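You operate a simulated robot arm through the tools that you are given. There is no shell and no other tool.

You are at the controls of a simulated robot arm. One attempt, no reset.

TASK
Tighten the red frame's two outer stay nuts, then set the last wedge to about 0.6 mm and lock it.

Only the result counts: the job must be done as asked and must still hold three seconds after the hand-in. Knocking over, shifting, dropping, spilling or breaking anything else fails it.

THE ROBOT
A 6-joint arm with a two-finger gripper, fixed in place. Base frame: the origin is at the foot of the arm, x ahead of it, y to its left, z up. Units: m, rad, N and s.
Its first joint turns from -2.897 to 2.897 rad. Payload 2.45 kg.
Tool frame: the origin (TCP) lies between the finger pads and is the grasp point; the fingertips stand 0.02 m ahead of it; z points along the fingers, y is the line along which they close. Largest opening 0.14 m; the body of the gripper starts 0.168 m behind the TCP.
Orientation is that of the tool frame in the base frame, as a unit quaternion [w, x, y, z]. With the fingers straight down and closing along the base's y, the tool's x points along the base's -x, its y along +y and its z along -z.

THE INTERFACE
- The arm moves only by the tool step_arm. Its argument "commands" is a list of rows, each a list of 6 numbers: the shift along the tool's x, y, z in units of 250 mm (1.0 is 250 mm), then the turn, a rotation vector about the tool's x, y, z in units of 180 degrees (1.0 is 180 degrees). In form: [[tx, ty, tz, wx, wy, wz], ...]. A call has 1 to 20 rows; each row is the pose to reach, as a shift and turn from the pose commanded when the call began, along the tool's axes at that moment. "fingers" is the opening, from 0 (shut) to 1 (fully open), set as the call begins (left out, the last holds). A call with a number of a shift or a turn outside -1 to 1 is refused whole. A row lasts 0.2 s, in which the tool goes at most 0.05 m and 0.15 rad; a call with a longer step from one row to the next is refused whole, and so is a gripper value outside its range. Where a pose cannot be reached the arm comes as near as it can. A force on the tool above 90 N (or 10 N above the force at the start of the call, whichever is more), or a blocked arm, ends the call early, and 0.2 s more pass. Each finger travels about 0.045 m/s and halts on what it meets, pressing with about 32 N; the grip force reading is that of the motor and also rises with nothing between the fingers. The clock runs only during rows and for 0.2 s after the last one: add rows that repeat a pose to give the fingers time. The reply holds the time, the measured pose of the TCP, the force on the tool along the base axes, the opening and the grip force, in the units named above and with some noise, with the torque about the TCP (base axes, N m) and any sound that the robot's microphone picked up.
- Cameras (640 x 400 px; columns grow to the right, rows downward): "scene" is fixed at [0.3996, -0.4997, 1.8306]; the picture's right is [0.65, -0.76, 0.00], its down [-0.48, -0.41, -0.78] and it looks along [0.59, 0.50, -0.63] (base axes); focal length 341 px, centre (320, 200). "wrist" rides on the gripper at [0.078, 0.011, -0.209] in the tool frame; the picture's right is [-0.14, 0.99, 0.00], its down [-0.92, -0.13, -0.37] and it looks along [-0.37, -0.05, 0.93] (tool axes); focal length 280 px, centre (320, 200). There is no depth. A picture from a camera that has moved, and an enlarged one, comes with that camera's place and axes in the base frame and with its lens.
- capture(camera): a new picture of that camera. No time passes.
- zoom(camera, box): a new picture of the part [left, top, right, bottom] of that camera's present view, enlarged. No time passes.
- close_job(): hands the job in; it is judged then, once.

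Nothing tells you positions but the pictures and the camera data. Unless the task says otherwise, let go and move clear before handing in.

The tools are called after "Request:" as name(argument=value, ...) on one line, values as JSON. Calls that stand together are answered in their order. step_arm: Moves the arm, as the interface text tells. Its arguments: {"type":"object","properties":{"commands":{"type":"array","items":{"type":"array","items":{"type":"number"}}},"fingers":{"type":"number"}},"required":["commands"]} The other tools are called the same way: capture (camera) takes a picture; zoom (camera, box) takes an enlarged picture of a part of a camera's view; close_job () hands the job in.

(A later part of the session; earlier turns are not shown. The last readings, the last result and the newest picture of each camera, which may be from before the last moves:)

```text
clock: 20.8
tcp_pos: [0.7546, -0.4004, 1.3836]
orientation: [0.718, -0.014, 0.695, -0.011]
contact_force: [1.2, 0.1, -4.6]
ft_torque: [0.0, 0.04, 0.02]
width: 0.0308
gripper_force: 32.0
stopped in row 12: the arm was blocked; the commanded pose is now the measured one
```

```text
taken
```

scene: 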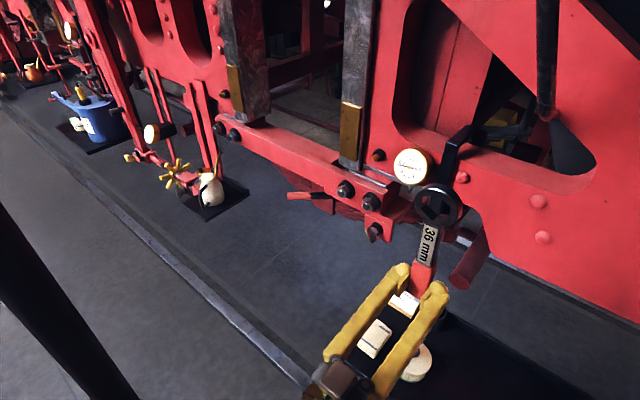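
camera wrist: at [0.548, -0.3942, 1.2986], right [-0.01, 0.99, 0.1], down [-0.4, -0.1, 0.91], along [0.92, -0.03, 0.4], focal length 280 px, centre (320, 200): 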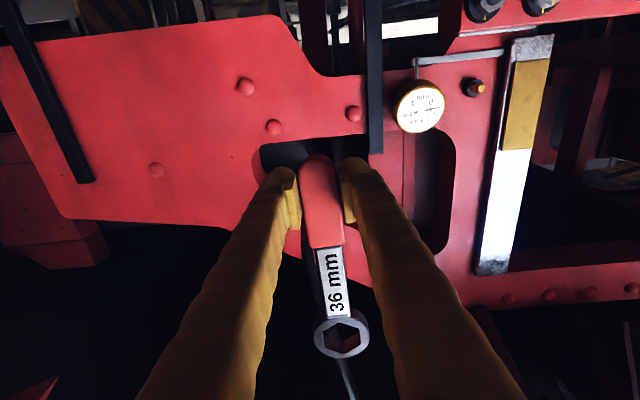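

The turn ended at a wrist limit, but the hand now points at the frame with the ring up. For the right nut I need the hand above the nut at about 11 o'clock, because the gauge, strap and T-key block the other sectors. I'll roll the hand about its own axis while staying clear at x≈0.8.

Request:
step_arm(commands=[[-0.01, 0.045, 0.01, 0.0008, 0.0001, 0.0469], [-0.02, 0.09, 0.02, 0.0016, 0.0002, 0.0938], [-0.035, 0.135, 0.035, 0.0024, 0.0003, 0.1407], [-0.045, 0.18, 0.045, 0.0032, 0.0004, 0.1877], [-0.055, 0.22, 0.055, 0.004, 0.0005, 0.2346], [-0.065, 0.27, 0.065, 0.0047, 0.0006, 0.2815], [-0.08, 0.31, 0.08, 0.0055, 0.0007, 0.3284], [-0.09, 0.36, 0.09, 0.0063, 0.0008, 0.3753], [-0.1, 0.4, 0.1, 0.0071, 0.0009, 0.4223]])

Request:
capture(camera="scene")

```text
clock: 22.8
tcp_pos: [0.7779, -0.3013, 1.4064]
orientation: [0.571, 0.426, 0.556, 0.427]
contact_force: [-0.9, -0.6, -4.6]
ft_torque: [0.33, 0.05, 0.02]
width: 0.0309
gripper_force: 32.2
```

```text
taken
```

scene: 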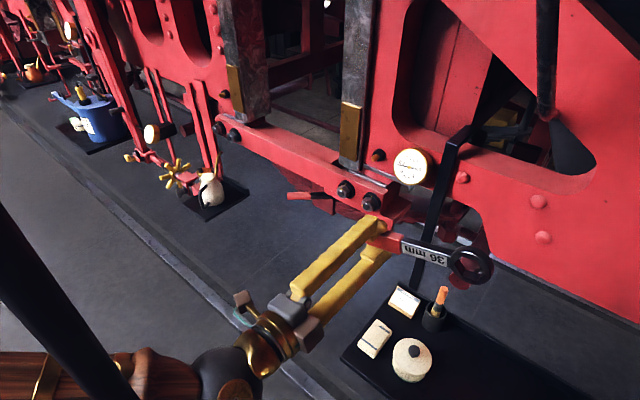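

The roll works. I'll finish it to 11 o'clock and move to y≈-0.2.

Request:
step_arm(commands=[[0, 0, 0.01, 0.0, 0, 0.0469], [0, 0, 0.02, 0, 0, 0.0938], [0, 0, 0.03, 0, 0, 0.1407], [0, 0, 0.04, 0, 0, 0.1877], [0, 0, 0.05, 0, 0, 0.2346], [0, 0, 0.06, 0, 0, 0.2815], [0, 0, 0.07, 0, 0, 0.3284], [0, 0, 0.08, 0, 0, 0.3753], [0, 0, 0.1, 0, 0, 0.4223]])

Request:
capture(camera="scene")

Request:
capture(camera="wrist")

```text
clock: 24.8
tcp_pos: [0.8017, -0.3026, 1.4046]
orientation: [0.188, 0.678, 0.176, 0.688]
contact_force: [0.4, 0.2, -6.0]
ft_torque: [0.15, 0.07, -0.01]
width: 0.0307
gripper_force: 31.7
```

```text
taken
```

scene: 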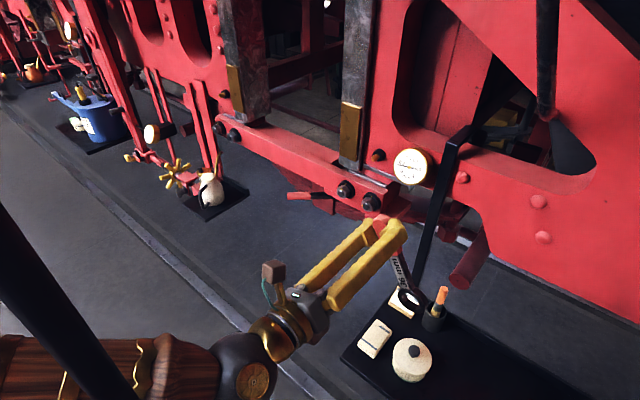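

```text
taken
camera wrist: at [0.5926, -0.2699, 1.4748], right [-0.02, -0.93, 0.37], down [-0.36, -0.34, -0.87], along [0.93, -0.15, -0.33], focal length 280 px, centre (320, 200)
```

wrist: 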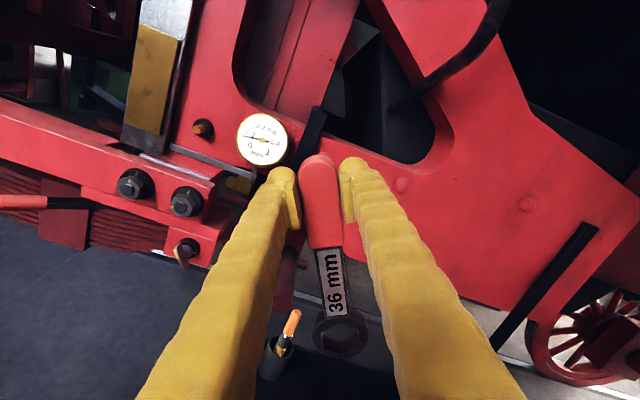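

The hand is at 11 o'clock, and the camera now sees both right-hand nuts. I'll zoom for the nut's hexagon orientation and position.

Request:
zoom(camera="wrist", box=[100, 150, 240, 270])

Request:
zoom(camera="wrist", box=[160, 175, 220, 225])

Request:
zoom(camera="wrist", box=[180, 90, 340, 190])

Request:
zoom(camera="wrist", box=[280, 140, 400, 370])

```text
3.33 times, centred on (170, 210) of wrist
camera zoom: at [0.5926, -0.2699, 1.4748], right [-0.02, -0.93, 0.37], down [-0.36, -0.34, -0.87], along [0.93, -0.15, -0.33], focal length 935 px, centre (820, 167)
```

zoom: 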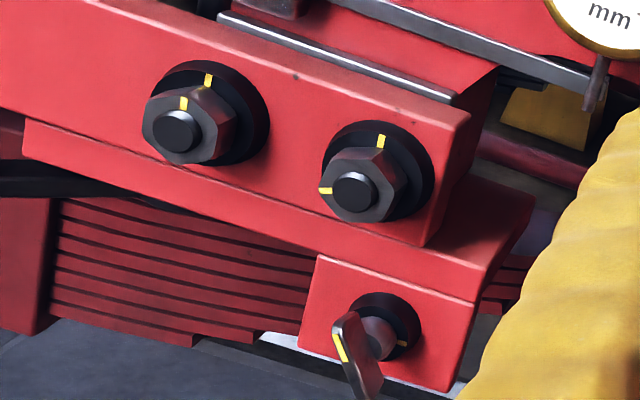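

```text
8.00 times, centred on (190, 200) of wrist
camera zoom: at [0.5926, -0.2699, 1.4748], right [-0.02, -0.93, 0.37], down [-0.36, -0.34, -0.87], along [0.93, -0.15, -0.33], focal length 2243 px, centre (1360, 200)
```

zoom: 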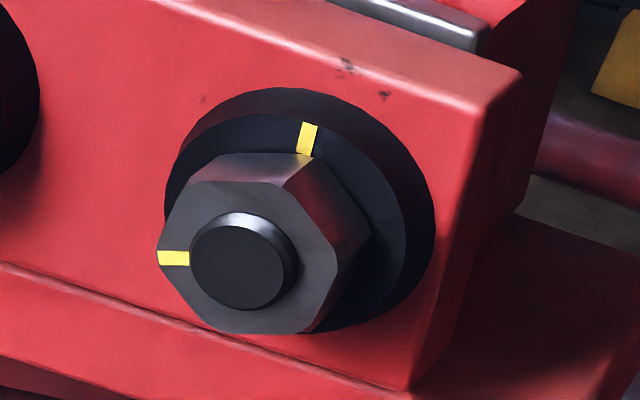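

```text
4.00 times, centred on (260, 140) of wrist
camera zoom: at [0.5926, -0.2699, 1.4748], right [-0.02, -0.93, 0.37], down [-0.36, -0.34, -0.87], along [0.93, -0.15, -0.33], focal length 1122 px, centre (560, 440)
```

zoom: 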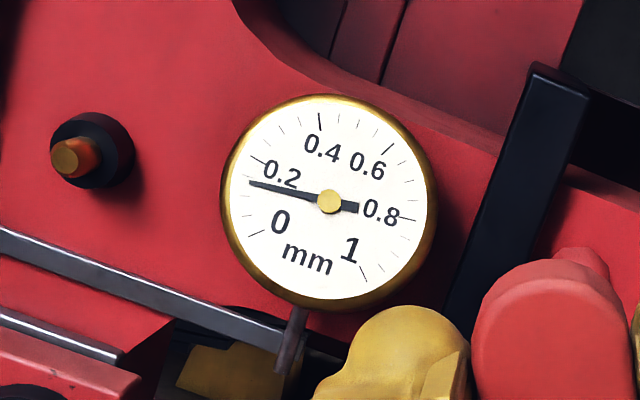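

```text
1.74 times, centred on (340, 255) of wrist
camera zoom: at [0.5926, -0.2699, 1.4748], right [-0.02, -0.93, 0.37], down [-0.36, -0.34, -0.87], along [0.93, -0.15, -0.33], focal length 488 px, centre (285, 104)
```

zoom: 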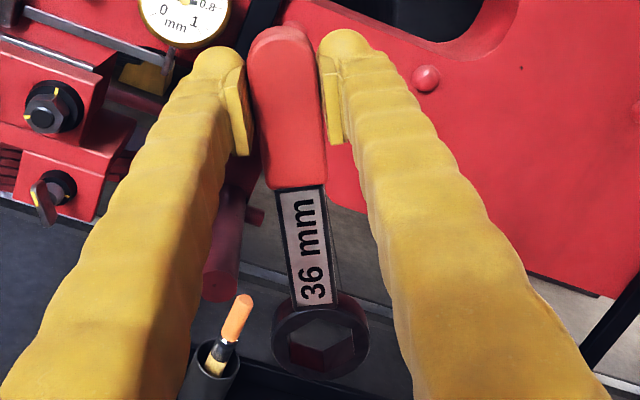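

The right outer nut's mark sits on a hexagon corner at about 8:17 on the clock, with the washer mark at 12, so it needs roughly 110° clockwise. Its stud end is at about (1.046, -0.123, 1.210). I'll engage with the hand at the 10:17 corner (308.7°), work above the stay, and use two strokes to stay off the gauge and strap. First I'll move to a pre-engage point.

Request:
step_arm(commands=[[0.035, -0.12, 0.049, 0.0009, -0.0002, -0.0149], [0.07, -0.245, 0.098, 0.0017, -0.0005, -0.0298], [0.105, -0.37, 0.147, 0.0026, -0.0007, -0.0447], [0.14, -0.49, 0.196, 0.0035, -0.0009, -0.0597], [0.175, -0.61, 0.246, 0.0043, -0.0011, -0.0746], [0.21, -0.735, 0.295, 0.0052, -0.0014, -0.0895], [0.245, -0.86, 0.344, 0.006, -0.0016, -0.1044], [0.28, -0.98, 0.393, 0.0069, -0.0018, -0.1193], [0.28, -0.98, 0.393, 0.0069, -0.0018, -0.1193]])

Request:
capture(camera="wrist")

Request:
capture(camera="scene")

```text
clock: 26.8
tcp_pos: [0.903, -0.0701, 1.3493]
orientation: [0.298, 0.635, 0.316, 0.639]
contact_force: [0.5, -0.8, -5.1]
ft_torque: [0.28, 0.09, -0.02]
width: 0.0312
gripper_force: 32.5
out of reach, approached as far as the arm can: row 8, 9
```

```text
taken
camera wrist: at [0.6924, -0.0211, 1.4077], right [0.02, -0.72, 0.69], down [-0.36, -0.65, -0.67], along [0.93, -0.23, -0.27], focal length 280 px, centre (320, 200)
```

wrist: 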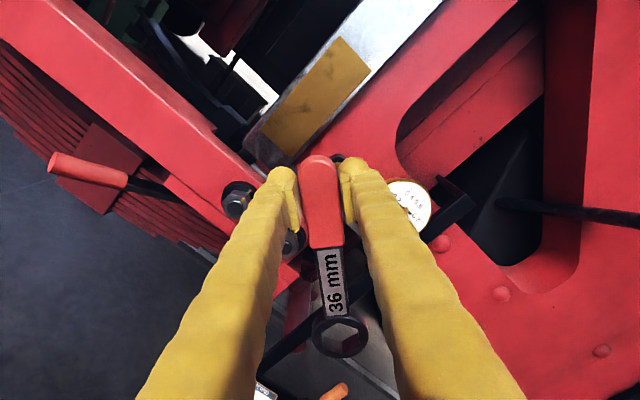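

```text
taken
```

scene: 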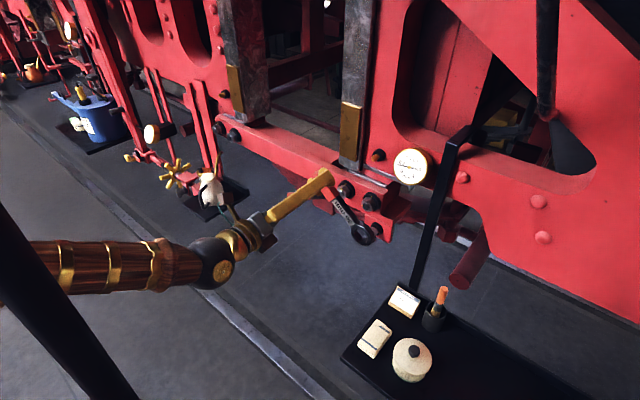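

The limit came from being too close in, so going forward should restore reach. I'll move to the pre-engage point at x≈0.985 and straighten the hand.

Request:
step_arm(commands=[[0.02, -0.04, 0.08, -0.001, -0.001, 0.0001], [0.05, -0.1, 0.15, -0.002, -0.002, 0.0003], [0.08, -0.17, 0.22, -0.004, -0.003, 0.0005], [0.115, -0.24, 0.28, -0.0055, -0.0042, 0.0007], [0.147, -0.302, 0.328, -0.0066, -0.0052, 0.0008], [0.147, -0.302, 0.328, -0.0066, -0.0052, 0.0008]])

Request:
capture(camera="wrist")

Request:
zoom(camera="scene", box=[230, 120, 450, 260])

```text
clock: 28.2
tcp_pos: [0.9828, -0.0442, 1.3282]
orientation: [0.284, 0.632, 0.328, 0.642]
contact_force: [-0.1, 0.7, -5.5]
ft_torque: [0.27, 0.13, 0.01]
width: 0.0311
gripper_force: 32.3
out of reach, approached as far as the arm can: row 1, 2, 3, 4, 5, 6
```

```text
taken
camera wrist: at [0.7724, -0.0039, 1.3889], right [0.06, -0.72, 0.69], down [-0.34, -0.66, -0.67], along [0.94, -0.19, -0.28], focal length 280 px, centre (320, 200)
```

wrist: 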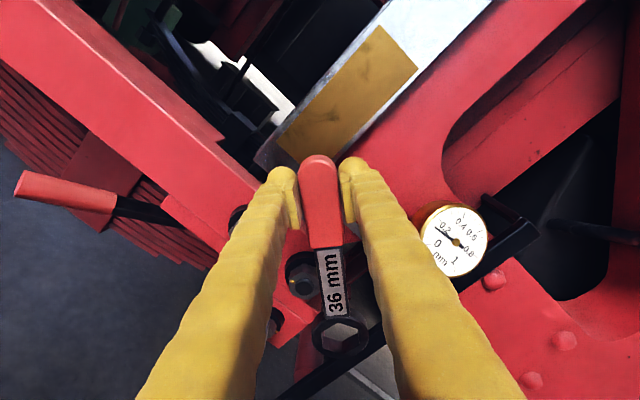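

```text
2.86 times, centred on (340, 190) of scene
camera zoom: at [0.3996, -0.4997, 1.8306], right [0.65, -0.76, 0.0], down [-0.48, -0.41, -0.78], along [0.59, 0.5, -0.63], focal length 974 px, centre (263, 229)
```

zoom: 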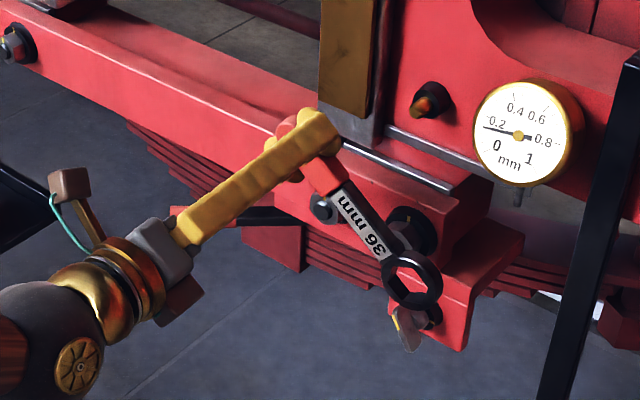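

The arm can't turn the hand to 10:17 here: the wrist nears its limit as y approaches 0. Instead I'll engage at the 12:17 corner (8.7°) and do two clockwise strokes. First I'll check the depth of the strap and gauge.

Request:
zoom(camera="scene", box=[380, 110, 500, 210])

Request:
zoom(camera="wrist", box=[400, 170, 560, 300])

Request:
zoom(camera="wrist", box=[240, 220, 400, 380])

```text
4.00 times, centred on (440, 160) of scene
camera zoom: at [0.3996, -0.4997, 1.8306], right [0.65, -0.76, 0.0], down [-0.48, -0.41, -0.78], along [0.59, 0.5, -0.63], focal length 1363 px, centre (-160, 360)
```

zoom: 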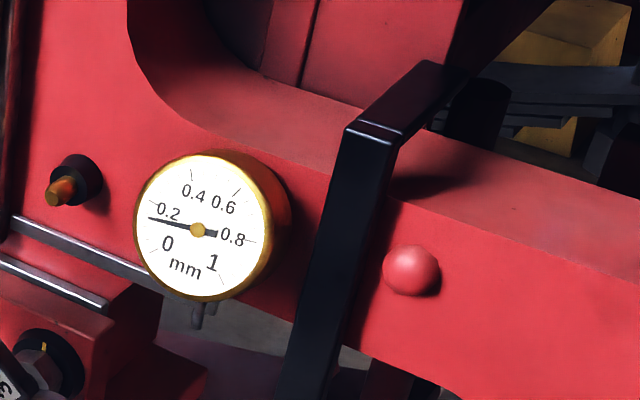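

```text
3.08 times, centred on (480, 235) of wrist
camera zoom: at [0.7724, -0.0039, 1.3889], right [0.06, -0.72, 0.69], down [-0.34, -0.66, -0.67], along [0.94, -0.19, -0.28], focal length 863 px, centre (-172, 92)
```

zoom: 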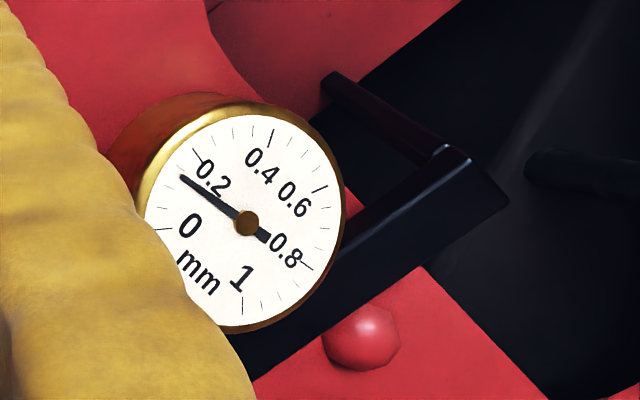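

```text
2.50 times, centred on (320, 300) of wrist
camera zoom: at [0.7724, -0.0039, 1.3889], right [0.06, -0.72, 0.69], down [-0.34, -0.66, -0.67], along [0.94, -0.19, -0.28], focal length 701 px, centre (320, -50)
```

zoom: 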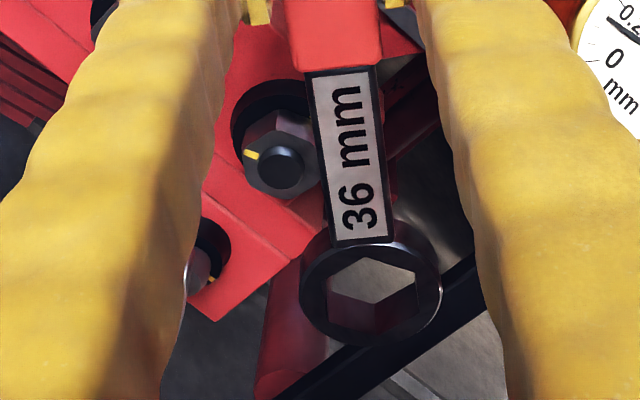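

The strap front is at x≈1.104 and the gauge face at about 1.071, so with the ring only about 10 mm onto the nut, my fingertips (x≈1.06) clear both. I'll rotate to 12:17 and line the ring up in front of the nut.

Request:
step_arm(commands=[[-0.024, 0.044, -0.003, -0.0023, -0.0003, 0.037], [-0.047, 0.088, -0.006, -0.0047, -0.0007, 0.074], [-0.07, 0.132, -0.009, -0.007, -0.001, 0.1111], [-0.094, 0.176, -0.012, -0.0094, -0.0014, 0.1481], [-0.117, 0.22, -0.016, -0.0117, -0.0017, 0.1851], [-0.141, 0.264, -0.019, -0.0141, -0.0021, 0.2221], [-0.164, 0.308, -0.022, -0.0164, -0.0024, 0.2592], [-0.188, 0.352, -0.025, -0.0188, -0.0028, 0.2962], [-0.211, 0.396, -0.028, -0.0211, -0.0031, 0.3332], [-0.211, 0.396, -0.028, -0.0211, -0.0031, 0.3332]])

Request:
capture(camera="wrist")

Request:
zoom(camera="wrist", box=[270, 280, 410, 380])

Request:
zoom(camera="scene", box=[310, 120, 450, 250])

```text
clock: 30.4
tcp_pos: [0.9843, -0.1483, 1.3716]
orientation: [-0.053, 0.706, -0.055, 0.705]
contact_force: [0.9, 0.1, -6.2]
ft_torque: [-0.06, 0.08, 0.02]
width: 0.031
gripper_force: 31.9
```

```text
taken
camera wrist: at [0.7747, -0.1716, 1.4478], right [0.0, -0.96, -0.29], down [-0.37, 0.27, -0.89], along [0.93, 0.11, -0.35], focal length 280 px, centre (320, 200)
```

wrist: 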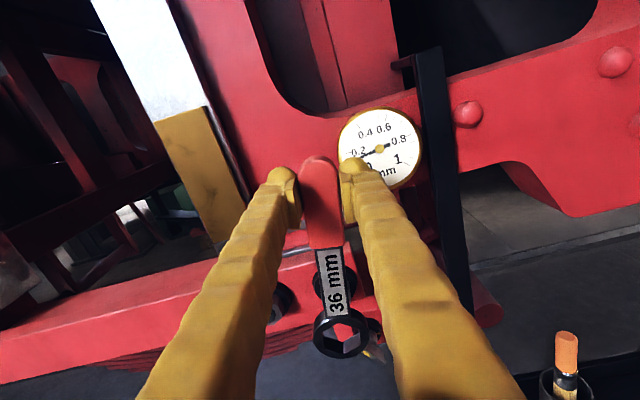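

```text
4.00 times, centred on (340, 330) of wrist
camera zoom: at [0.7747, -0.1716, 1.4478], right [0.0, -0.96, -0.29], down [-0.37, 0.27, -0.89], along [0.93, 0.11, -0.35], focal length 1122 px, centre (240, -320)
```

zoom: 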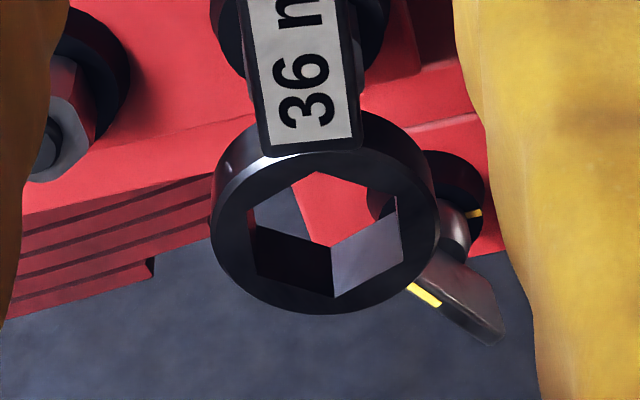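

```text
3.08 times, centred on (380, 185) of scene
camera zoom: at [0.3996, -0.4997, 1.8306], right [0.65, -0.76, 0.0], down [-0.48, -0.41, -0.78], along [0.59, 0.5, -0.63], focal length 1048 px, centre (135, 246)
```

zoom: 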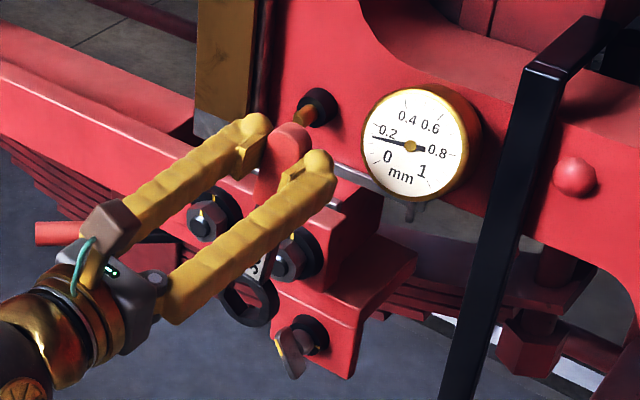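

The hand orientation matches the target. I'll move forward until the ring is just short of the stud and look through the hexagon.

Request:
step_arm(commands=[[0, 0, 0.05, 0, 0, 0], [0, 0, 0.1, 0, 0, 0], [0, 0, 0.13, 0, 0, 0], [0, 0, 0.148, 0, 0, 0], [0, 0, 0.148, 0, 0, 0]])

Request:
zoom(camera="wrist", box=[270, 280, 410, 380])

Request:
zoom(camera="scene", box=[330, 150, 430, 240])

```text
clock: 31.6
tcp_pos: [1.0202, -0.1486, 1.3718]
orientation: [-0.054, 0.706, -0.052, 0.705]
contact_force: [0.4, -0.3, -5.5]
ft_torque: [-0.04, 0.1, -0.02]
width: 0.031
gripper_force: 32.0
```

```text
4.00 times, centred on (340, 330) of wrist
camera zoom: at [0.8118, -0.1708, 1.4475], right [0.0, -0.96, -0.29], down [-0.37, 0.27, -0.89], along [0.93, 0.11, -0.35], focal length 1122 px, centre (240, -320)
```

zoom: 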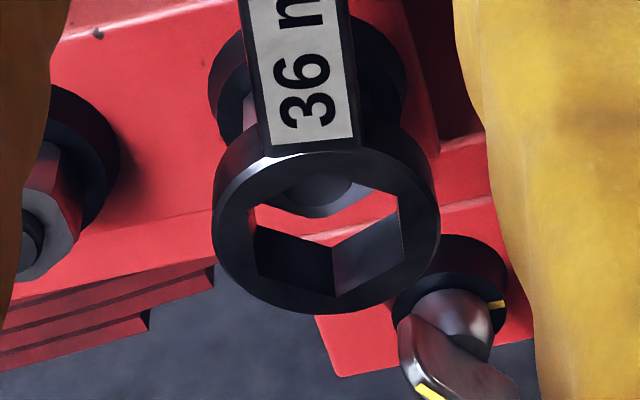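

```text
4.44 times, centred on (380, 195) of scene
camera zoom: at [0.3996, -0.4997, 1.8306], right [0.65, -0.76, 0.0], down [-0.48, -0.41, -0.78], along [0.59, 0.5, -0.63], focal length 1514 px, centre (53, 222)
```

zoom: 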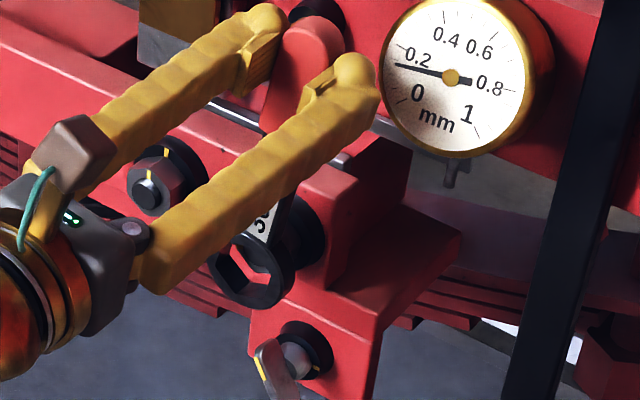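

Nut and ring axes agree to within about 1 mm, well inside the socket's play. I'll push forward slowly, about 19 mm, to seat the ring roughly 10 mm onto the nut.

Request:
step_arm(commands=[[0, 0, 0.012, 0, 0, 0], [0, 0, 0.024, 0, 0, 0], [0, 0, 0.036, 0, 0, 0], [0, 0, 0.048, 0, 0, 0], [0, 0, 0.06, 0, 0, 0], [0, 0, 0.072, 0, 0, 0], [0, 0, 0.078, 0, 0, 0], [0, 0, 0.078, 0, 0, 0]])

Request:
zoom(camera="wrist", box=[270, 280, 410, 380])

Request:
zoom(camera="scene", box=[330, 150, 430, 240])

```text
clock: 33.4
tcp_pos: [1.0399, -0.1481, 1.3727]
orientation: [-0.054, 0.705, -0.054, 0.705]
contact_force: [-6.6, 0.6, 5.6]
ft_torque: [0.22, 0.72, 0.12]
width: 0.031
gripper_force: 31.9
```

```text
4.00 times, centred on (340, 330) of wrist
camera zoom: at [0.8312, -0.171, 1.4482], right [0.0, -0.96, -0.29], down [-0.37, 0.27, -0.89], along [0.93, 0.11, -0.35], focal length 1122 px, centre (240, -320)
```

zoom: 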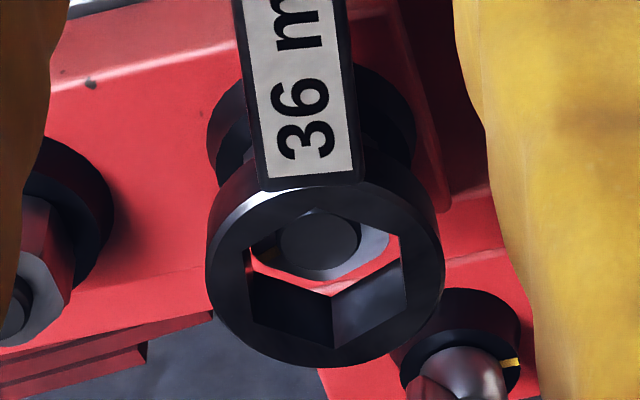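

```text
4.44 times, centred on (380, 195) of scene
camera zoom: at [0.3996, -0.4997, 1.8306], right [0.65, -0.76, 0.0], down [-0.48, -0.41, -0.78], along [0.59, 0.5, -0.63], focal length 1514 px, centre (53, 222)
```

zoom: 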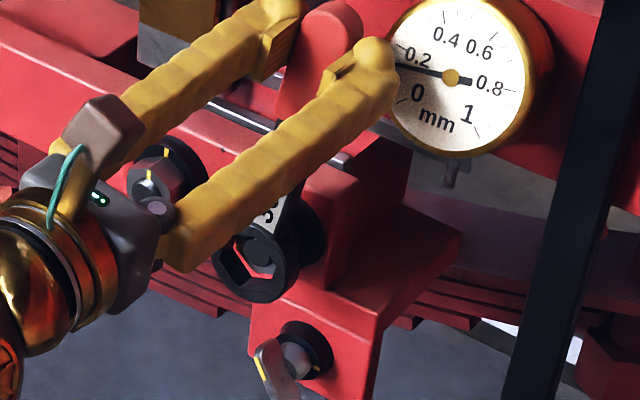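

The ring stopped on the nut's face and the spanner tilted slightly in the grip (ring pushed back about 13 mm). I'll look closer before backing off.

Request:
zoom(camera="wrist", box=[315, 315, 375, 375])

Request:
zoom(camera="scene", box=[370, 190, 410, 225])

```text
6.67 times, centred on (345, 345) of wrist
camera zoom: at [0.8312, -0.171, 1.4482], right [0.0, -0.96, -0.29], down [-0.37, 0.27, -0.89], along [0.93, 0.11, -0.35], focal length 1869 px, centre (153, -767)
```

zoom: 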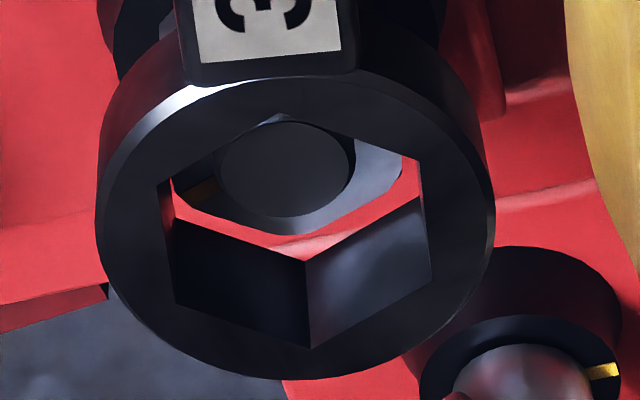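

```text
11.43 times, centred on (390, 208) of scene
camera zoom: at [0.3996, -0.4997, 1.8306], right [0.65, -0.76, 0.0], down [-0.48, -0.41, -0.78], along [0.59, 0.5, -0.63], focal length 3894 px, centre (-480, 114)
```

zoom: 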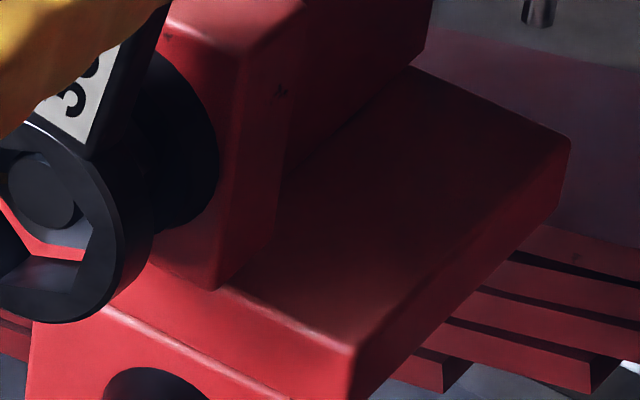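

The nut pushed the ring upward, so the ring was a few millimetres low. I'll back off 22 mm, pitch the hand 4.6° to square the ring up again, raise it 3 mm, and look.

Request:
step_arm(commands=[[0, 0, -0.02, 0, 0, 0], [0, 0, -0.05, 0, 0, 0], [0, 0, -0.088, 0, 0, 0], [0.006, 0, -0.088, 0, 0.013, 0], [0.012, 0, -0.088, 0, 0.0256, 0], [0.012, 0, -0.088, 0, 0.0256, 0]])

Request:
zoom(camera="wrist", box=[280, 280, 400, 380])

Request:
zoom(camera="scene", box=[330, 150, 430, 240])

```text
clock: 34.8
tcp_pos: [1.0177, -0.148, 1.3751]
orientation: [-0.052, 0.677, -0.056, 0.732]
contact_force: [-0.1, 0.2, -5.4]
ft_torque: [-0.05, 0.06, 0.02]
width: 0.031
gripper_force: 32.0
```

```text
4.00 times, centred on (340, 330) of wrist
camera zoom: at [0.8037, -0.1686, 1.4338], right [0.01, -0.96, -0.29], down [-0.29, 0.27, -0.92], along [0.96, 0.09, -0.28], focal length 1122 px, centre (240, -320)
```

zoom: 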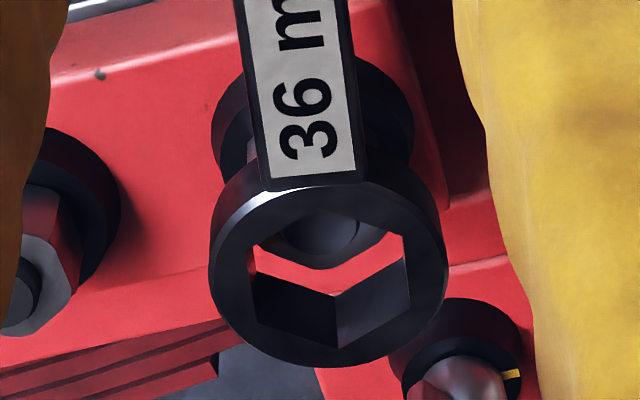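

```text
4.44 times, centred on (380, 195) of scene
camera zoom: at [0.3996, -0.4997, 1.8306], right [0.65, -0.76, 0.0], down [-0.48, -0.41, -0.78], along [0.59, 0.5, -0.63], focal length 1514 px, centre (53, 222)
```

zoom: 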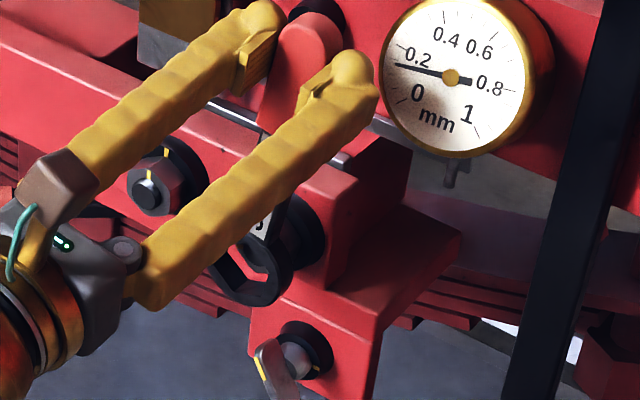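

Ring tilt is unchanged. I'll zoom right into the hole to compare the nut and socket edges.

Request:
zoom(camera="wrist", box=[318, 312, 368, 372])

Request:
zoom(camera="scene", box=[365, 188, 405, 223])

```text
6.67 times, centred on (343, 342) of wrist
camera zoom: at [0.8037, -0.1686, 1.4338], right [0.01, -0.96, -0.29], down [-0.29, 0.27, -0.92], along [0.96, 0.09, -0.28], focal length 1869 px, centre (167, -747)
```

zoom: 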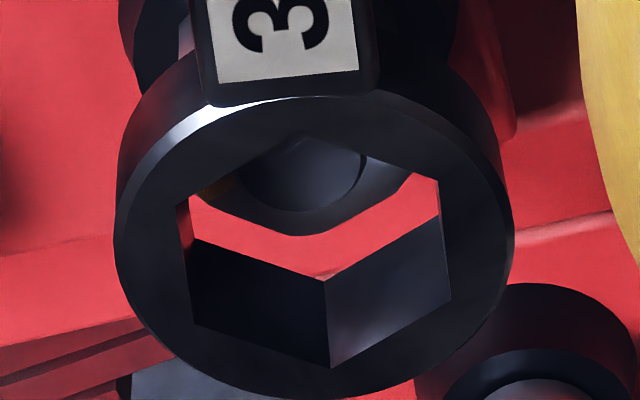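

```text
11.43 times, centred on (385, 206) of scene
camera zoom: at [0.3996, -0.4997, 1.8306], right [0.65, -0.76, 0.0], down [-0.48, -0.41, -0.78], along [0.59, 0.5, -0.63], focal length 3894 px, centre (-423, 137)
```

zoom: 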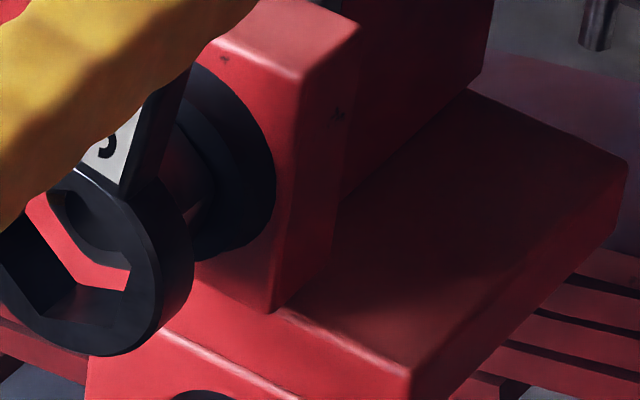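

Putting the contact evidence and views together, the nut face is at x≈1.0475 and its axis at z≈1.2143, about 4 mm higher than I first assumed; the ring is now at that height. I'll nudge 0.8 mm sideways and advance in small steps.

Request:
step_arm(commands=[[-0.0015, -0.0031, 0.018, 0, 0, 0], [-0.003, -0.0031, 0.036, 0, 0, 0], [-0.004, -0.0031, 0.046, 0, 0, 0], [-0.0045, -0.0031, 0.053, 0, 0, 0], [-0.0045, -0.0031, 0.053, 0, 0, 0]])

Request:
zoom(camera="wrist", box=[318, 312, 368, 372])

```text
clock: 36.0
tcp_pos: [1.032, -0.1482, 1.3743]
orientation: [-0.052, 0.676, -0.057, 0.732]
contact_force: [0.0, 2.1, -11.4]
ft_torque: [0.13, 0.13, 0.04]
width: 0.0313
gripper_force: 32.4
```

```text
6.67 times, centred on (343, 342) of wrist
camera zoom: at [0.8171, -0.168, 1.4334], right [0.01, -0.96, -0.29], down [-0.3, 0.27, -0.92], along [0.96, 0.09, -0.28], focal length 1869 px, centre (167, -747)
```

zoom: 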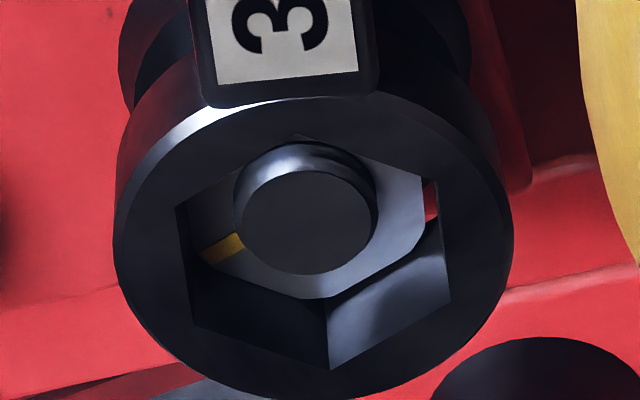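

The nut has entered the socket. There's a light 6 N downward push and a small gap on the right, so I'll shift 1 mm down and 1 mm to +y while seating 6 mm deeper.

Request:
step_arm(commands=[[-0.003, -0.003, 0.004, 0, 0, 0], [-0.005, -0.004, 0.01, 0, 0, 0], [-0.006, -0.004, 0.018, 0, 0, 0], [-0.006, -0.004, 0.024, 0, 0, 0], [-0.006, -0.004, 0.024, 0, 0, 0]])

Request:
zoom(camera="wrist", box=[318, 312, 368, 372])

Request:
zoom(camera="scene", box=[330, 150, 430, 240])

```text
clock: 37.2
tcp_pos: [1.0387, -0.1469, 1.373]
orientation: [-0.052, 0.677, -0.055, 0.732]
contact_force: [1.0, 0.2, -5.2]
ft_torque: [-0.03, 0.09, 0.01]
width: 0.031
gripper_force: 32.4
```

```text
6.67 times, centred on (343, 342) of wrist
camera zoom: at [0.823, -0.1667, 1.4327], right [0.01, -0.96, -0.29], down [-0.29, 0.27, -0.92], along [0.96, 0.09, -0.28], focal length 1869 px, centre (167, -747)
```

zoom: 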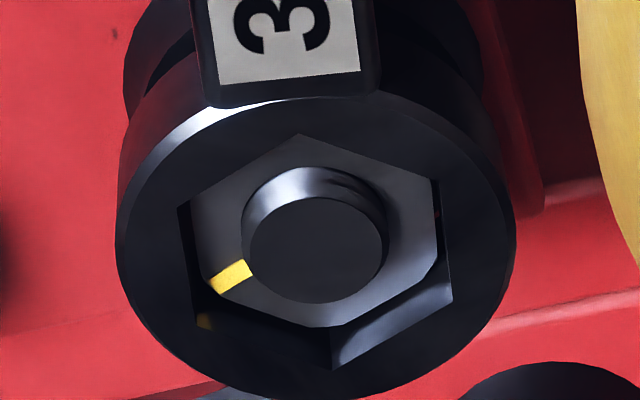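

```text
4.44 times, centred on (380, 195) of scene
camera zoom: at [0.3996, -0.4997, 1.8306], right [0.65, -0.76, 0.0], down [-0.48, -0.41, -0.78], along [0.59, 0.5, -0.63], focal length 1514 px, centre (53, 222)
```

zoom: 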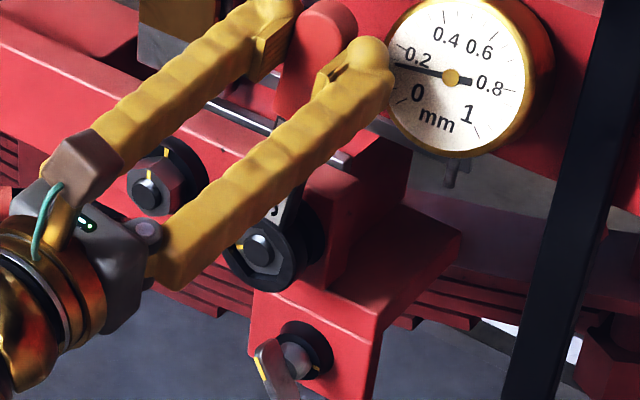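

The ring is fully on the nut, centred and force-free. I'll start turning clockwise about the nut axis with a first 12° in small steps to see the resistance.

Request:
step_arm(commands=[[-0.0011, 0.0342, 0, -0.0013, 0, 0.0166], [-0.004, 0.0684, -0.0004, -0.0026, 0, 0.0332], [-0.0086, 0.1023, -0.0007, -0.0039, 0, 0.0499], [-0.0149, 0.1359, -0.0012, -0.0052, 0, 0.0665]])

Request:
zoom(camera="wrist", box=[318, 312, 368, 372])

Request:
zoom(camera="scene", box=[330, 150, 430, 240])

```text
clock: 38.2
tcp_pos: [1.0375, -0.1784, 1.3644]
orientation: [-0.123, 0.668, -0.131, 0.723]
contact_force: [-0.7, 1.6, -5.4]
ft_torque: [0.15, 0.11, 0.08]
width: 0.0308
gripper_force: 32.0
```

```text
6.67 times, centred on (343, 342) of wrist
camera zoom: at [0.823, -0.2115, 1.4186], right [0.01, -0.88, -0.48], down [-0.29, 0.45, -0.84], along [0.96, 0.15, -0.25], focal length 1869 px, centre (167, -747)
```

zoom: 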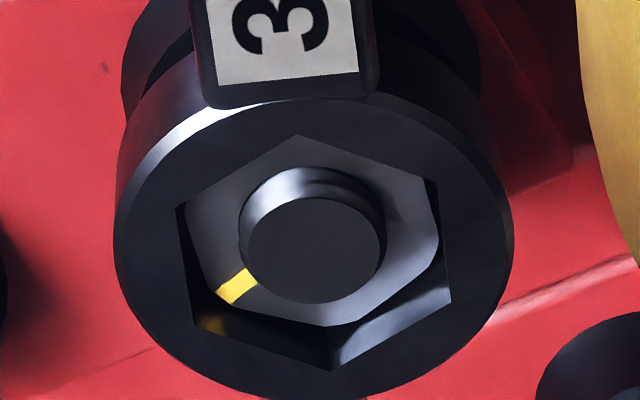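

```text
4.44 times, centred on (380, 195) of scene
camera zoom: at [0.3996, -0.4997, 1.8306], right [0.65, -0.76, 0.0], down [-0.48, -0.41, -0.78], along [0.59, 0.5, -0.63], focal length 1514 px, centre (53, 222)
```

zoom: 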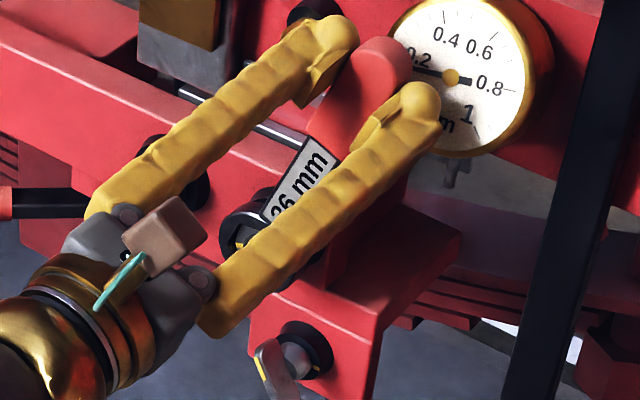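

The nut turns with the spanner with little resistance. I'll continue another 24°.

Request:
step_arm(commands=[[-0.0039, 0.0683, -0.0003, -0.0026, 0, 0.0332], [-0.0149, 0.1359, -0.0012, -0.0052, 0, 0.0665], [-0.0329, 0.2019, -0.0026, -0.0078, 0, 0.0997], [-0.0577, 0.2657, -0.0046, -0.0104, 0.0001, 0.1329]])

Request:
zoom(camera="wrist", box=[280, 250, 400, 380])

Request:
zoom(camera="scene", box=[330, 130, 450, 240])

```text
clock: 39.2
tcp_pos: [1.0365, -0.237, 1.3287]
orientation: [-0.259, 0.628, -0.28, 0.679]
contact_force: [1.4, -0.4, -1.7]
ft_torque: [0.21, -0.19, -0.15]
width: 0.0313
gripper_force: 32.0
```

```text
3.08 times, centred on (340, 315) of wrist
camera zoom: at [0.8226, -0.2879, 1.3636], right [0.01, -0.61, -0.8], down [-0.29, 0.76, -0.58], along [0.96, 0.24, -0.17], focal length 863 px, centre (258, -154)
```

zoom: 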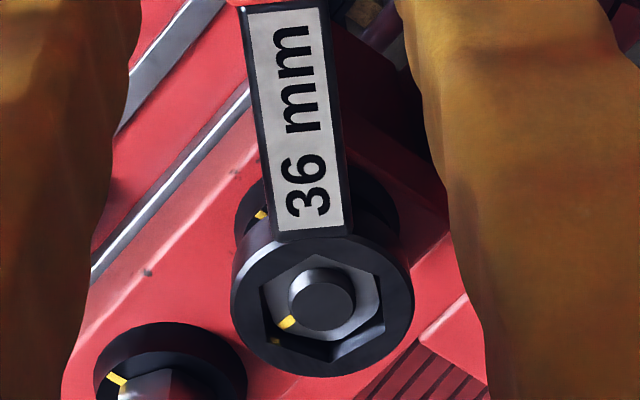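

```text
3.64 times, centred on (390, 185) of scene
camera zoom: at [0.3996, -0.4997, 1.8306], right [0.65, -0.76, 0.0], down [-0.48, -0.41, -0.78], along [0.59, 0.5, -0.63], focal length 1239 px, centre (66, 254)
```

zoom: 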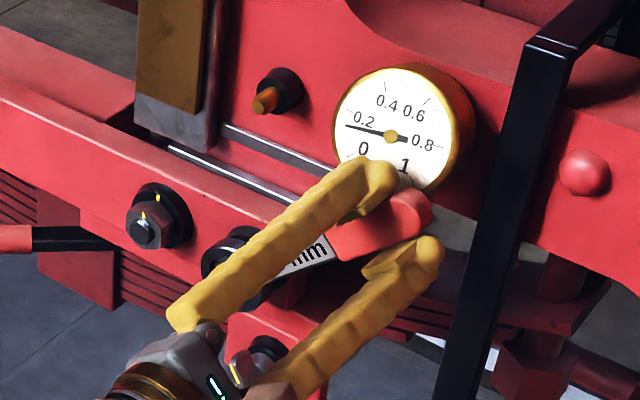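

The gauge is untouched and the nut is following. I'll do another 24°.

Request:
step_arm(commands=[[-0.0039, 0.0683, -0.0003, -0.0026, 0, 0.0332], [-0.0149, 0.1359, -0.0012, -0.0052, 0, 0.0665], [-0.0329, 0.2019, -0.0026, -0.0078, 0, 0.0997], [-0.0577, 0.2657, -0.0046, -0.0104, 0.0001, 0.1329]])

Request:
zoom(camera="wrist", box=[280, 250, 400, 380])

Request:
zoom(camera="scene", box=[330, 130, 450, 240])

```text
clock: 40.2
tcp_pos: [1.0378, -0.2734, 1.2715]
orientation: [-0.383, 0.56, -0.415, 0.606]
contact_force: [0.8, 3.3, -2.7]
ft_torque: [0.22, -0.04, 0.0]
width: 0.0313
gripper_force: 32.3
```

```text
3.08 times, centred on (340, 315) of wrist
camera zoom: at [0.8232, -0.335, 1.2825], right [0.01, -0.23, -0.97], down [-0.3, 0.93, -0.22], along [0.96, 0.29, -0.06], focal length 863 px, centre (258, -154)
```

zoom: 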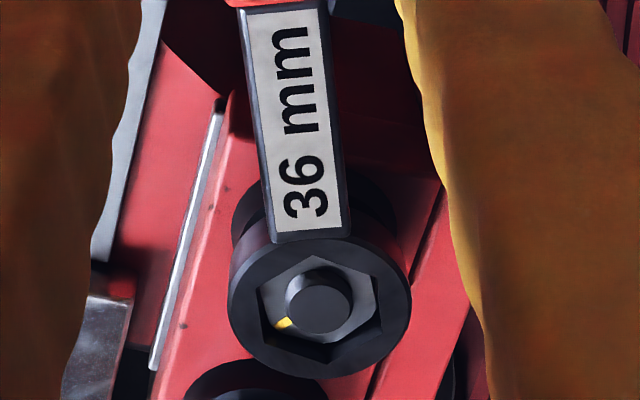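

```text
3.64 times, centred on (390, 185) of scene
camera zoom: at [0.3996, -0.4997, 1.8306], right [0.65, -0.76, 0.0], down [-0.48, -0.41, -0.78], along [0.59, 0.5, -0.63], focal length 1239 px, centre (66, 254)
```

zoom: 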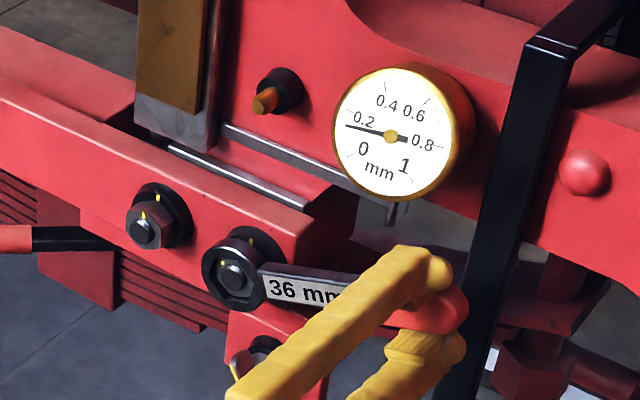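

The first stroke is done. I'll check the nut's mark against the washer mark.

Request:
zoom(camera="scene", box=[350, 175, 410, 225])

Request:
capture(camera="wrist")

```text
8.00 times, centred on (380, 200) of scene
camera zoom: at [0.3996, -0.4997, 1.8306], right [0.65, -0.76, 0.0], down [-0.48, -0.41, -0.78], along [0.59, 0.5, -0.63], focal length 2726 px, centre (-160, 200)
```

zoom: 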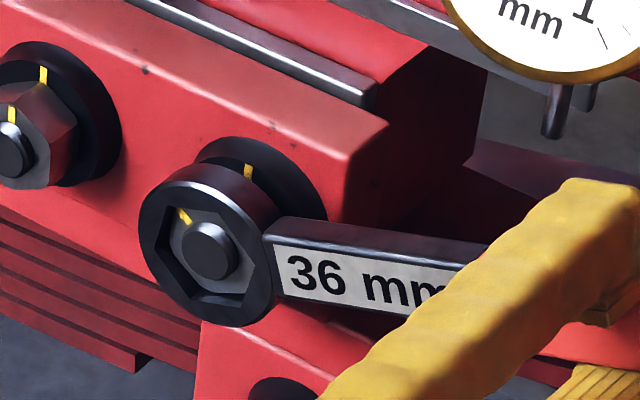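

```text
taken
camera wrist: at [0.8232, -0.335, 1.2825], right [0.01, -0.23, -0.97], down [-0.3, 0.93, -0.22], along [0.96, 0.29, -0.06], focal length 280 px, centre (320, 200)
```

wrist: 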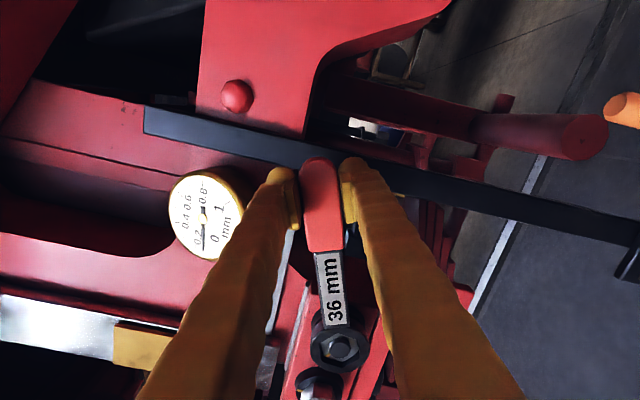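

The mark is now near 10 o'clock, with about 60° left; the socket's play makes the spanner lead the nut by about 8°. I'll relax 4°, pull straight off, and re-index the spanner 60° back.

Request:
step_arm(commands=[[-0.0007, -0.0228, 0, 0.0009, 0, -0.0111], [-0.0013, -0.0456, 0, 0.0017, 0, -0.0222], [0.0017, -0.0456, -0.04, 0.0017, 0, -0.0222], [0.0052, -0.0456, -0.085, 0.0017, 0, -0.0222], [0.0075, -0.0456, -0.116, 0.0017, 0, -0.0222], [0.0075, -0.0456, -0.116, 0.0017, 0, -0.0222]])

Request:
zoom(camera="scene", box=[350, 175, 410, 225])

Request:
zoom(camera="wrist", box=[280, 250, 400, 380])

```text
clock: 41.6
tcp_pos: [1.0099, -0.2693, 1.2803]
orientation: [-0.364, 0.573, -0.393, 0.62]
contact_force: [0.6, -0.3, -5.4]
ft_torque: [-0.34, 0.09, 0.0]
width: 0.0309
gripper_force: 32.3
```

```text
8.00 times, centred on (380, 200) of scene
camera zoom: at [0.3996, -0.4997, 1.8306], right [0.65, -0.76, 0.0], down [-0.48, -0.41, -0.78], along [0.59, 0.5, -0.63], focal length 2726 px, centre (-160, 200)
```

zoom: 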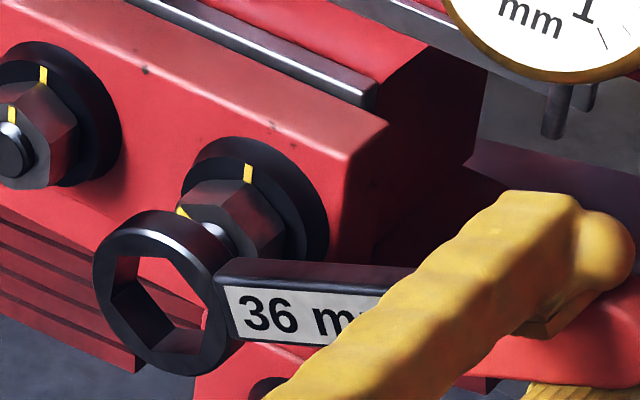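

```text
3.08 times, centred on (340, 315) of wrist
camera zoom: at [0.7944, -0.3295, 1.2978], right [0.01, -0.3, -0.95], down [-0.3, 0.91, -0.29], along [0.96, 0.29, -0.08], focal length 863 px, centre (258, -154)
```

zoom: 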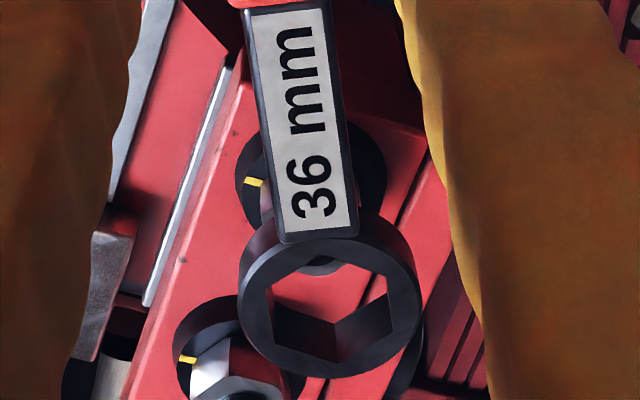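

It came off cleanly. I'll swing the spanner back to 12 o'clock in front of the nut.

Request:
step_arm(commands=[[-0.0038, -0.0741, -0.0003, 0.0028, 0, -0.036], [-0.016, -0.1472, -0.0012, 0.0056, 0, -0.072], [-0.0363, -0.2185, -0.0028, 0.0084, 0, -0.108], [-0.0645, -0.287, -0.0049, 0.0112, 0, -0.144], [-0.1003, -0.3519, -0.0077, 0.014, 0, -0.18], [-0.1433, -0.4123, -0.0111, 0.0169, -0.0001, -0.216], [-0.1927, -0.4675, -0.0149, 0.0197, -0.0001, -0.252], [-0.248, -0.5166, -0.0192, 0.0225, -0.0001, -0.288], [-0.3085, -0.5592, -0.0239, 0.0253, -0.0001, -0.324], [-0.3735, -0.5946, -0.029, 0.0281, -0.0001, -0.36], [-0.3735, -0.5946, -0.029, 0.0281, -0.0001, -0.36]])

Request:
zoom(camera="wrist", box=[318, 312, 368, 372])

Request:
zoom(camera="scene", box=[350, 175, 410, 225])

```text
clock: 44.0
tcp_pos: [1.0085, -0.119, 1.3741]
orientation: [0.002, 0.678, 0.002, 0.735]
contact_force: [1.3, -0.2, -5.6]
ft_torque: [0.0, 0.08, 0.03]
width: 0.0313
gripper_force: 31.8
```

```text
6.67 times, centred on (343, 342) of wrist
camera zoom: at [0.7937, -0.1308, 1.4361], right [0.01, -0.99, -0.13], down [-0.29, 0.12, -0.95], along [0.96, 0.05, -0.29], focal length 1869 px, centre (167, -747)
```

zoom: 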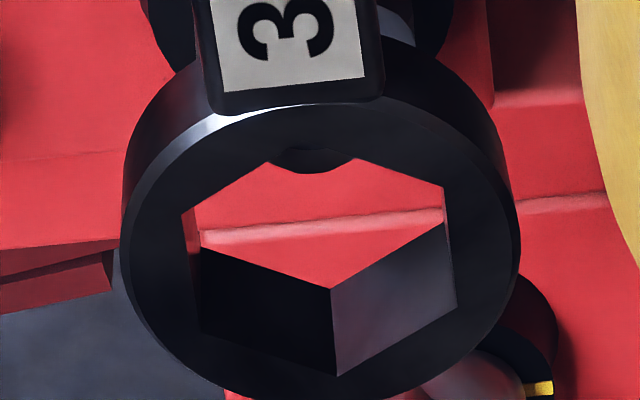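

```text
8.00 times, centred on (380, 200) of scene
camera zoom: at [0.3996, -0.4997, 1.8306], right [0.65, -0.76, 0.0], down [-0.48, -0.41, -0.78], along [0.59, 0.5, -0.63], focal length 2726 px, centre (-160, 200)
```

zoom: 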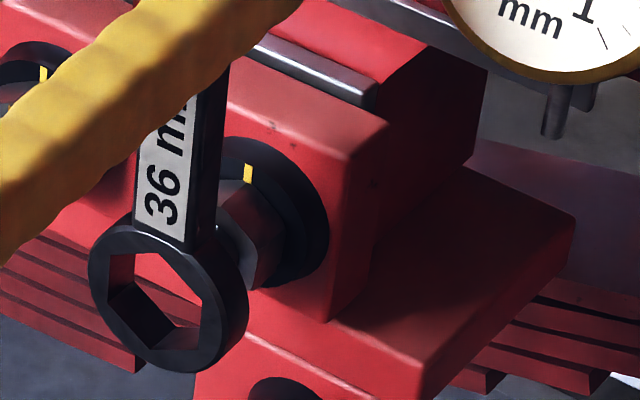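

The hand is at 12 o'clock. I'll take another reading to settle the position before engaging.

Request:
step_arm(commands=[[0, 0, 0, 0, 0, 0], [0, 0, 0, 0, 0, 0]])

Request:
zoom(camera="wrist", box=[280, 250, 400, 380])

```text
clock: 44.6
tcp_pos: [1.0088, -0.1201, 1.3744]
orientation: [0.002, 0.679, 0.002, 0.734]
contact_force: [-0.6, 1.4, -4.4]
ft_torque: [-0.01, 0.05, 0.0]
width: 0.031
gripper_force: 32.6
```

```text
3.08 times, centred on (340, 315) of wrist
camera zoom: at [0.7938, -0.1311, 1.436], right [0.01, -0.99, -0.13], down [-0.29, 0.12, -0.95], along [0.96, 0.05, -0.29], focal length 863 px, centre (258, -154)
```

zoom: 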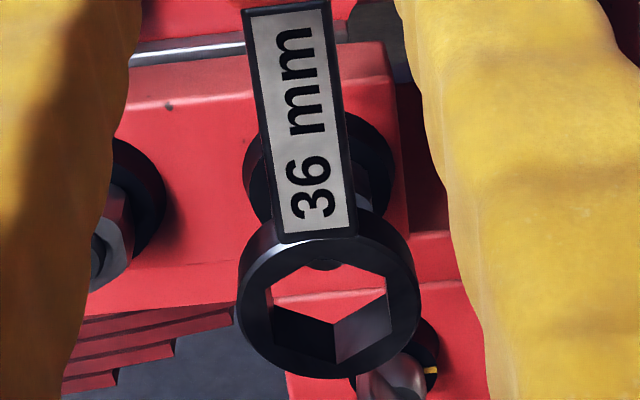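

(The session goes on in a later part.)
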